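You operate a simulated robot arm through the tools that you are given. There is no shell and no other tool. Be economical: measure what you need, move in short steps, check, and stop when the job is done.

You are at the controls of a simulated robot arm. One attempt, no reset.

Task
Put one of the eyelet cups from the wide ledge on the white tile.

It is judged by the outcome, as a careful person would: the job done as asked, and still so three seconds after it is handed in. It fails if anything else is knocked over, pushed out of place, dropped, spilled or broken.

Robot
A 6-joint arm with a two-finger parallel gripper, fixed in place. Base frame: the origin is at the foot of the arm, x ahead of it, y to its left, z up; the work surface is at about z = 0. Readings come in mm, rad, newtons and seconds.
With the tool pointing down near the work surface it reaches from about 140 to 580 mm from the base axis. Its first joint turns from -1.152 to 1.152 rad. Payload 2.1 kg.
Tool frame: the origin (TCP) lies between the finger pads and is the grasp point; the fingertips stand 30 mm ahead of it; z points along the fingers, y is the line along which they close. The gripper opens to 94 mm. The fingers are 28 mm wide and 10 mm thick; the gripper's body (50 by 96 mm) begins 55 mm behind the TCP.
Orientation is told as [roll, pitch, yaw] about the base's x, y, z axes, in that order, counted from this pose: with the fingers straight down and closing along the base's y, the tool's x points along the base's -x, its y along +y and its z along -z.

Tools
- The arm moves only by the tool move_arm. Its argument "deltas" is a list of rows, each an object (a shift or turn left out is 0, a gripper value left out holds the last) with "travel": the shift along the tool's x, y, z in mm, a list of three; "rotation": the turn, a rotation vector about the tool's x, y, z in rad, a list of three; "fingers": the opening, from 0 (shut) to 1 (fully open). In form: [{"travel": [x, y, z], "rotation": [rx, ry, rz], "fingers": fingers}, ...]. A call has 1 to 12 rows; each row is the pose to reach, as a shift and turn from the pose commanded when the call began, along the tool's axes at that moment. Each row takes 0.2 s and may step no farther than 50 mm and 0.15 rad from the row before; otherwise, or with a gripper value out of range, the whole call is refused. Where a pose cannot be reached the arm comes as near as it can. A force on the tool above 40 N (or 10 N above the force at the start of the call, whichever is more), or a blocked arm, ends the call early, and 0.2 s more pass. Each finger travels about 72 mm/s and halts on what it meets, pressing with about 41 N; the grip force reading is that of the motor and also rises with nothing between the fingers. The clock runs only during rows and for 0.2 s after the last one: add rows that repeat a pose to give the fingers time. The reply holds the time, the measured pose of the TCP, the force on the tool along the base axes, the opening and the grip force, in the units named above and with some noise.
- Cameras (640 x 400 px; columns grow to the right, rows downward): "scene" is fixed at [68.7, -422.6, 459.2]; the picture's right is [0.43, -0.90, 0.00], its down [-0.66, -0.32, -0.68] and it looks along [0.61, 0.30, -0.73] (base axes); focal length 242 px, centre (320, 200). "wrist" rides on the gripper at [-37, 0, -58] in the tool frame; the picture's right is [0.00, -1.00, 0.00], its down [0.97, 0.00, -0.24] and it looks along [0.24, 0.00, 0.97] (tool axes); focal length 218 px, centre (320, 200). There is no depth. A picture from a camera that has moved, and an enlarged one, comes with that camera's place and axes in the base frame and with its lens. The place of the scene camera against the robot may be out by one fixed shift of up to 25 mm in any direction.
- snapshot(camera): a new picture of that camera. The clock stands still meanwhile.
- zoom(camera, box): a new picture of the part [left, top, right, bottom] of that camera's present view, enlarged. The clock stands still meanwhile.
- finish_job(): hands the job in; it is judged then, once.

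Work in short steps. Places have to be worked out from the pictures, the camera data and where the tool is seen: move nearer, look again, correct. Check each grasp and each placing, and mend what went wrong. You have 90 turns and 36 pictures in all, those below and enlarged ones among them. Open the gripper and draw the arm clear of the work before you hand the job in, unless the task says otherwise; then end with one line.

The tools are called after ">>>" by a JSON object that holds its "op" and its "data". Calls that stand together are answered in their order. move_arm: Moves the arm, as the interface text tells. Its arguments: {"type":"object","properties":{"deltas":{"type":"array"}},"required":["deltas"]} The other tools are called the same way: snapshot (camera) takes a picture; zoom (camera, box) takes an enlarged picture of a part of a camera's view; finish_job () hands the job in.

At the start:

```text
clock: 0.0
position: [306.2, -90.4, 265.1]
tool_rot: [0.002, -0.002, -0.001]
ft_force: [0.2, 0.1, 0.8]
opening: 93.8
gripper_force: 0.0
```

scene: 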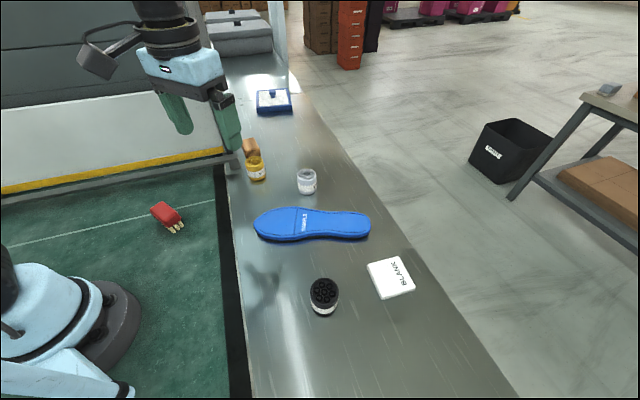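
wrist: 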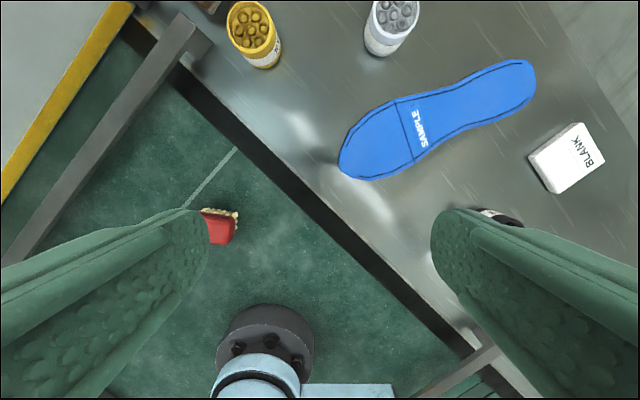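

The pictures show three cups on the steel ledge (yellow, grey, black), an insole and a white tile. I'll enlarge the cups to see what they hold.

>>> {"op": "zoom", "data": {"camera": "scene", "box": [225, 120, 345, 195]}}

>>> {"op": "zoom", "data": {"camera": "scene", "box": [290, 245, 430, 333]}}

>>> {"op": "zoom", "data": {"camera": "wrist", "box": [200, 0, 440, 150]}}

```text
5.33 times, centred on (285, 158) of scene
camera zoom: at [68.7, -422.6, 459.2], right [0.43, -0.9, 0.0], down [-0.66, -0.32, -0.68], along [0.61, 0.3, -0.73], focal length 1290 px, centre (507, 427)
```

zoom: 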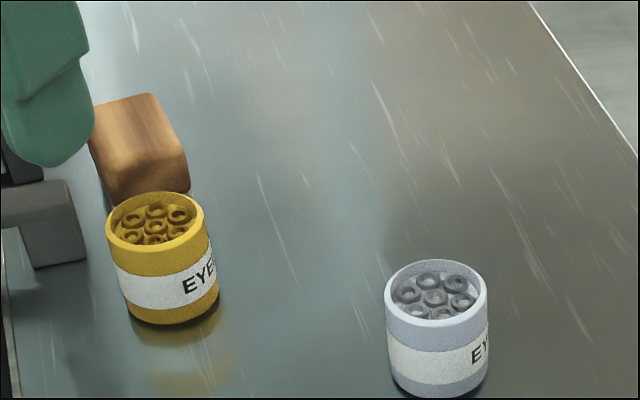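

```text
4.55 times, centred on (360, 289) of scene
camera zoom: at [68.7, -422.6, 459.2], right [0.43, -0.9, 0.0], down [-0.66, -0.32, -0.68], along [0.61, 0.3, -0.73], focal length 1099 px, centre (138, -204)
```

zoom: 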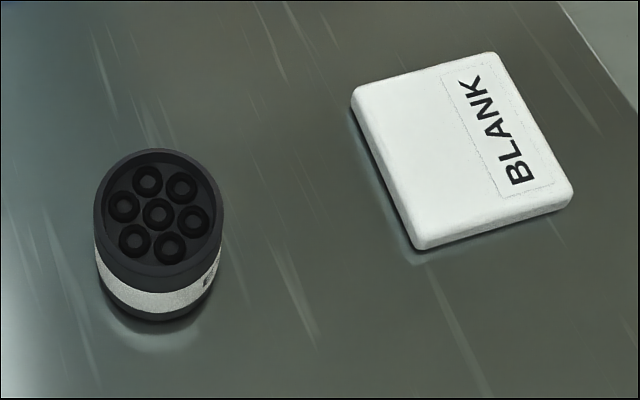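

```text
2.67 times, centred on (320, 75) of wrist
camera zoom: at [343.1, -90.6, 323.0], right [0.0, -1.0, 0.0], down [-0.97, 0.0, 0.24], along [-0.24, 0.0, -0.97], focal length 582 px, centre (320, 533)
```

zoom: 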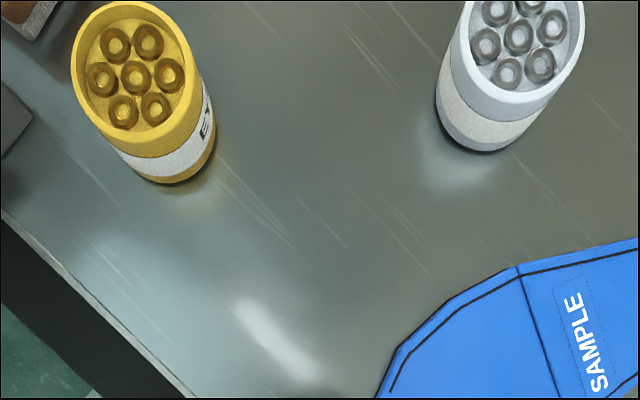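

All three cups hold eyelets; the black one stands clear and is nearest the tile. Both cameras put the tile at about (325, -452) and the ledge at z ≈ 0. The black cup is near (213, -357). I'll move above it at z ≈ 200 and look.

>>> {"op": "move_arm", "data": {"deltas": [{"travel": [12, -38, 8]}, {"travel": [25, -76, 16]}, {"travel": [38, -114, 24]}, {"travel": [52, -152, 32]}, {"travel": [66, -190, 40]}, {"travel": [80, -228, 52]}, {"travel": [93, -267, 65]}, {"travel": [93, -267, 65]}]}}

>>> {"op": "snapshot", "data": {"camera": "wrist"}}

>>> {"op": "snapshot", "data": {"camera": "scene"}}

```text
clock: 1.8
position: [212.5, -359.0, 198.2]
tool_rot: [-0.001, -0.001, 0.003]
ft_force: [-1.0, 0.3, 0.6]
opening: 94.0
gripper_force: 0.0
```

```text
30 pictures are left
camera wrist: at [250.6, -359.7, 256.0], right [0.0, -1.0, 0.0], down [-0.97, 0.0, 0.24], along [-0.24, 0.0, -0.97], focal length 218 px, centre (320, 200)
```

wrist: 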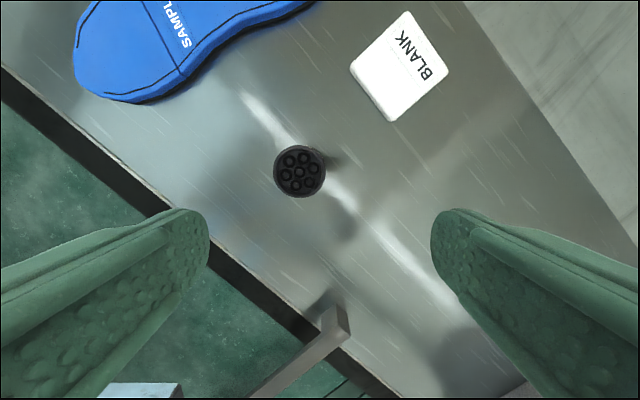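

```text
29 pictures are left
```

scene: 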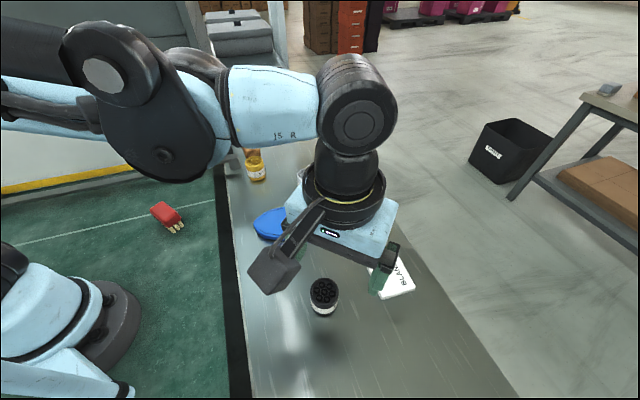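

Triangulating both views: cup top centre ≈ (228, -340), top at z ≈ 51, about 48 mm across; tile centre ≈ (328, -442). I'll centre over the cup, come down to z ≈ 100 and look again.

>>> {"op": "move_arm", "data": {"deltas": [{"travel": [-15, 18, 0]}, {"travel": [-15, 18, 40]}, {"travel": [-15, 18, 75]}, {"travel": [-15, 18, 98]}, {"travel": [-15, 18, 98]}]}}

>>> {"op": "snapshot", "data": {"camera": "wrist"}}

```text
clock: 3.0
position: [229.4, -338.8, 103.0]
tool_rot: [-0.001, -0.002, 0.0]
ft_force: [0.3, -1.2, -0.1]
opening: 94.1
gripper_force: 0.1
```

```text
28 pictures are left
camera wrist: at [265.9, -340.4, 160.8], right [0.0, -1.0, 0.0], down [-0.97, 0.0, 0.24], along [-0.24, 0.0, -0.97], focal length 218 px, centre (320, 200)
```

wrist: 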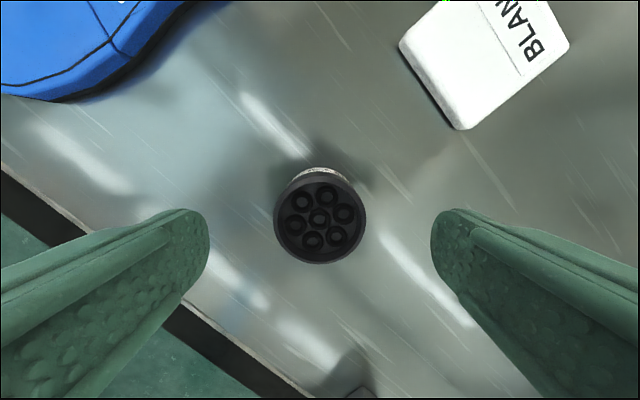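

The cup is centred: top at about (228, -340). I'll descend straight to z ≈ 36, watching for force.

>>> {"op": "move_arm", "data": {"deltas": [{"travel": [0, 0, 25]}, {"travel": [0, 0, 45]}, {"travel": [0, 0, 60]}, {"travel": [0, 0, 66]}, {"travel": [0, 0, 66]}]}}

```text
clock: 4.2
position: [228.2, -337.9, 36.8]
tool_rot: [0.0, -0.002, 0.0]
ft_force: [-0.2, -0.4, -0.3]
opening: 94.0
gripper_force: 0.0
```

At z ≈ 37 with no contact. I'll close on the cup.

>>> {"op": "move_arm", "data": {"deltas": [{"fingers": 0.7}, {"fingers": 0.55}, {"fingers": 0.45}, {"fingers": 0.4}, {"fingers": 0.4}, {"fingers": 0.4}]}}

```text
clock: 5.6
position: [228.6, -338.1, 35.9]
tool_rot: [0.001, -0.002, -0.002]
ft_force: [-0.8, 0.1, -0.5]
opening: 50.1
gripper_force: 41.2
```

The fingers stopped at 50 mm with a 41 N grip, so the cup is held. I'll lift it and check.

>>> {"op": "move_arm", "data": {"deltas": [{"travel": [0, 0, -10]}, {"travel": [0, 0, -30]}, {"travel": [0, 0, -55]}, {"travel": [0, 0, -55]}]}}

>>> {"op": "snapshot", "data": {"camera": "wrist"}}

>>> {"op": "snapshot", "data": {"camera": "scene"}}

```text
clock: 6.6
position: [228.2, -339.6, 91.8]
tool_rot: [0.001, -0.003, 0.0]
ft_force: [-0.5, -0.5, -1.5]
opening: 49.9
gripper_force: 40.8
```

```text
27 pictures are left
camera wrist: at [265.7, -340.1, 149.3], right [0.0, -1.0, 0.0], down [-0.97, 0.0, 0.24], along [-0.24, 0.0, -0.97], focal length 218 px, centre (320, 200)
```

wrist: 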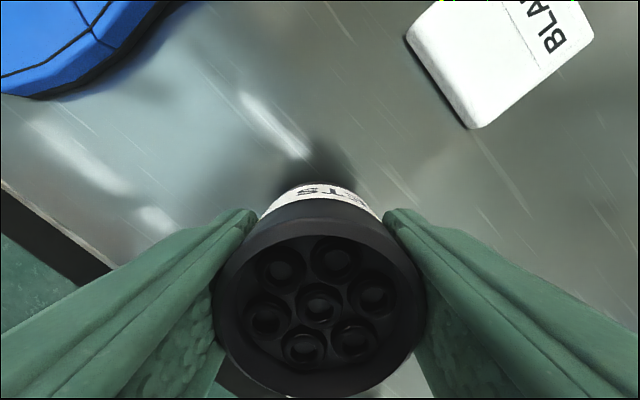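

```text
26 pictures are left
```

scene: 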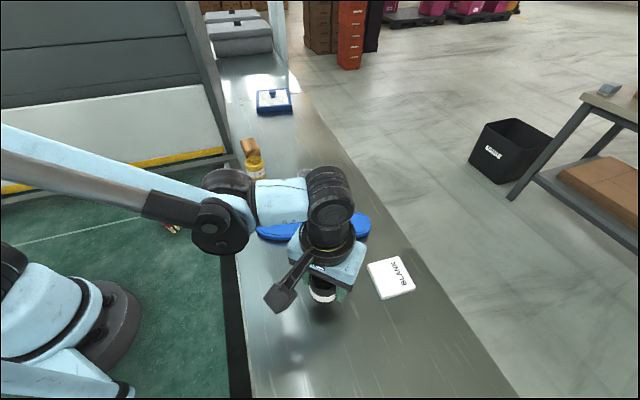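

The cup is held upright and clear of the ledge. I'll carry it at this height towards the tile at about (328, -442), stopping a bit short to measure the tile more closely.

>>> {"op": "move_arm", "data": {"deltas": [{"travel": [-15, -15, -5]}, {"travel": [-35, -35, -10]}, {"travel": [-55, -55, -10]}, {"travel": [-65, -67, -10]}, {"travel": [-65, -67, -10]}]}}

>>> {"op": "snapshot", "data": {"camera": "wrist"}}

```text
clock: 7.8
position: [294.5, -403.7, 100.5]
tool_rot: [0.002, -0.001, 0.001]
ft_force: [0.1, 0.4, -2.3]
opening: 50.1
gripper_force: 40.8
```

```text
25 pictures are left
camera wrist: at [331.2, -405.9, 157.9], right [0.0, -1.0, 0.0], down [-0.97, 0.0, 0.24], along [-0.24, 0.0, -0.97], focal length 218 px, centre (320, 200)
```

wrist: 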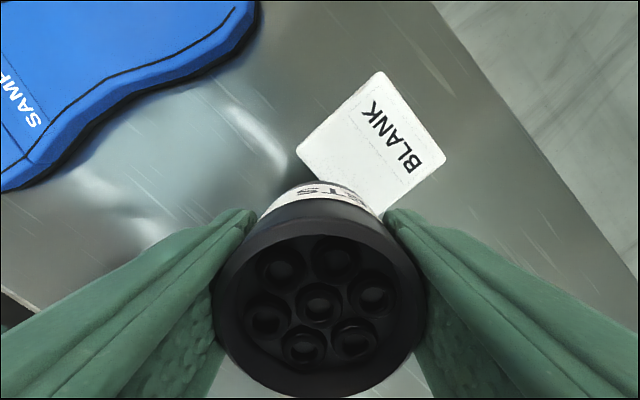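

Tile corners in this view give its centre at ≈ (326, -441). I'll go over it, then lower until the cup is some millimetres above it and check.

>>> {"op": "move_arm", "data": {"deltas": [{"travel": [-16, -18, 0]}, {"travel": [-32, -36.5, 0]}, {"travel": [-32, -36.5, 20]}, {"travel": [-32, -36.5, 40]}, {"travel": [-32, -36.5, 40]}]}}

>>> {"op": "snapshot", "data": {"camera": "wrist"}}

>>> {"op": "zoom", "data": {"camera": "scene", "box": [320, 220, 464, 310]}}

```text
clock: 9.0
position: [324.4, -443.5, 61.5]
tool_rot: [0.0, -0.002, 0.001]
ft_force: [0.3, -0.2, -1.4]
opening: 49.9
gripper_force: 40.7
```

```text
24 pictures are left
camera wrist: at [362.4, -443.2, 118.4], right [0.0, -1.0, 0.0], down [-0.97, 0.0, 0.24], along [-0.24, 0.0, -0.97], focal length 218 px, centre (320, 200)
```

wrist: 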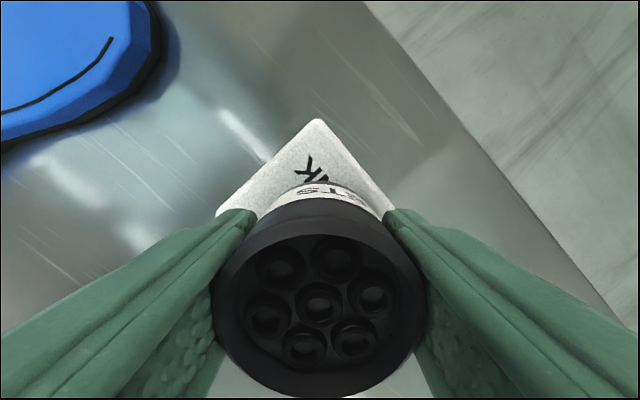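

```text
4.44 times, centred on (392, 265) of scene
camera zoom: at [68.8, -422.6, 459.2], right [0.43, -0.9, 0.0], down [-0.66, -0.32, -0.68], along [0.61, 0.3, -0.73], focal length 1075 px, centre (0, -89)
```

zoom: 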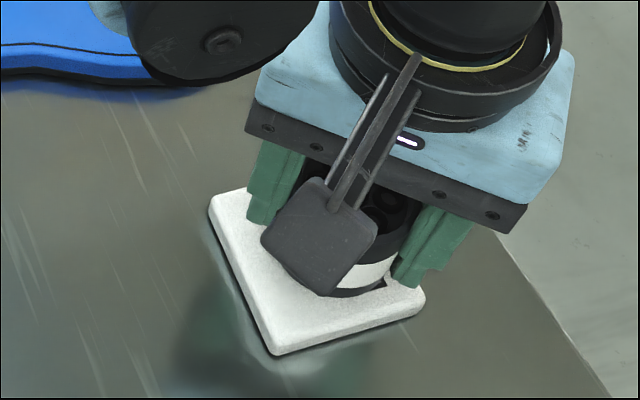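

The cup is over the tile's centre within about 2 mm, with its bottom near z 25. I'll nudge it and lower 13 mm.

>>> {"op": "move_arm", "data": {"deltas": [{"travel": [-1, 2, 6]}, {"travel": [-1, 2, 11]}, {"travel": [-1, 2, 13]}, {"travel": [-1, 2, 13]}]}}

>>> {"op": "zoom", "data": {"camera": "scene", "box": [350, 245, 430, 295]}}

```text
clock: 9.9
position: [325.2, -440.4, 50.7]
tool_rot: [0.001, -0.001, 0.001]
ft_force: [-1.0, 0.9, 12.2]
opening: 49.4
gripper_force: 41.1
stopped in row 4: the force on the tool passed its limit (the readings are from after the stop); the commanded pose is now the measured one
```

```text
8.00 times, centred on (390, 270) of scene
camera zoom: at [68.7, -422.5, 459.2], right [0.43, -0.9, 0.0], down [-0.66, -0.32, -0.68], along [0.61, 0.29, -0.73], focal length 1934 px, centre (-240, -360)
```

zoom: 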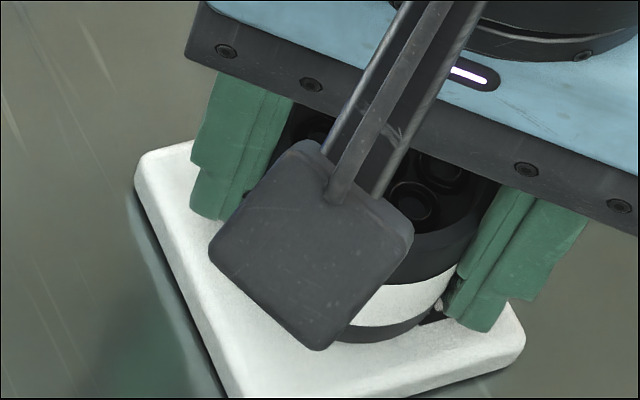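

Contact at z ≈ 50.5 (12 N upward): the cup stands on the tile. I'll open the fingers gently.

>>> {"op": "move_arm", "data": {"deltas": [{"fingers": 0.54}, {"fingers": 0.6}, {"fingers": 0.7}, {"fingers": 0.7}]}}

>>> {"op": "snapshot", "data": {"camera": "wrist"}}

```text
clock: 10.9
position: [326.1, -440.3, 49.9]
tool_rot: [0.001, 0.0, 0.001]
ft_force: [-0.3, 0.0, -0.8]
opening: 65.9
gripper_force: 0.0
```

```text
21 pictures are left
camera wrist: at [363.0, -441.5, 107.5], right [0.0, -1.0, 0.0], down [-0.97, 0.0, 0.24], along [-0.24, 0.0, -0.97], focal length 218 px, centre (320, 200)
```

wrist: 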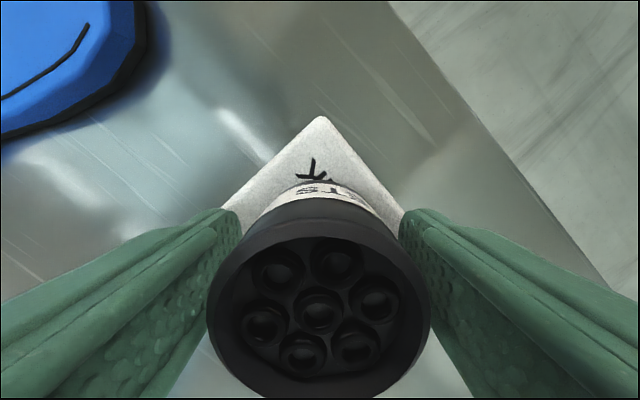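

The cup is free and standing, with about 8 mm of gap each side. I'll open a bit more, rise straight up, then back away.

>>> {"op": "move_arm", "data": {"deltas": [{"fingers": 0.9}, {"fingers": 0.9}, {"travel": [0, 0, -15]}, {"travel": [0, 0, -45]}, {"travel": [0, 0, -85]}, {"travel": [0, 0, -125]}, {"travel": [0, 40, -140]}, {"travel": [0, 85, -150]}, {"travel": [0, 130, -150]}, {"travel": [0, 170, -150]}, {"travel": [0, 170, -150]}]}}

>>> {"op": "zoom", "data": {"camera": "scene", "box": [220, 120, 460, 320]}}

>>> {"op": "snapshot", "data": {"camera": "wrist"}}

```text
clock: 13.3
position: [323.9, -270.2, 198.9]
tool_rot: [0.002, 0.0, 0.0]
ft_force: [-0.5, -1.0, -0.4]
opening: 84.6
gripper_force: 0.1
```

```text
2.00 times, centred on (340, 220) of scene
camera zoom: at [68.7, -422.5, 459.2], right [0.43, -0.9, 0.0], down [-0.66, -0.32, -0.68], along [0.61, 0.3, -0.73], focal length 484 px, centre (280, 160)
```

zoom: 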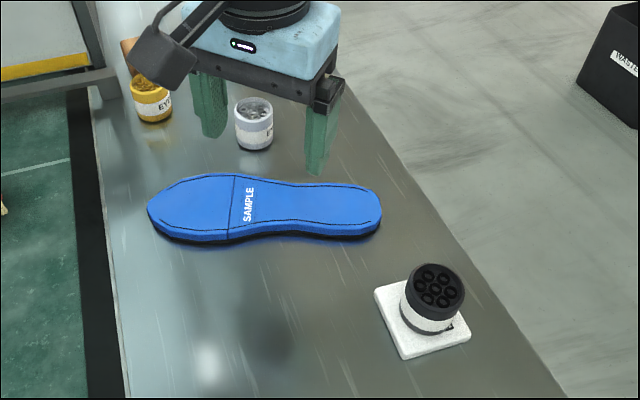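

```text
19 pictures are left
camera wrist: at [360.9, -270.5, 256.7], right [0.0, -1.0, 0.0], down [-0.97, 0.0, 0.24], along [-0.24, 0.0, -0.97], focal length 218 px, centre (320, 200)
```

wrist: 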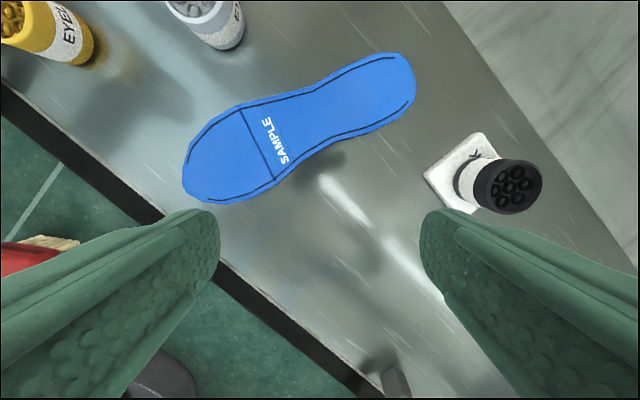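

The black eyelet cup stands upright in the middle of the white tile, nothing else has moved, and the arm is clear, so I'm handing in.

>>> {"op": "finish_job", "data": {}}

```text
The job is handed in.
```

The black eyelet cup from the ledge is standing upright on the white tile; nothing else was disturbed, and the arm is open and clear.
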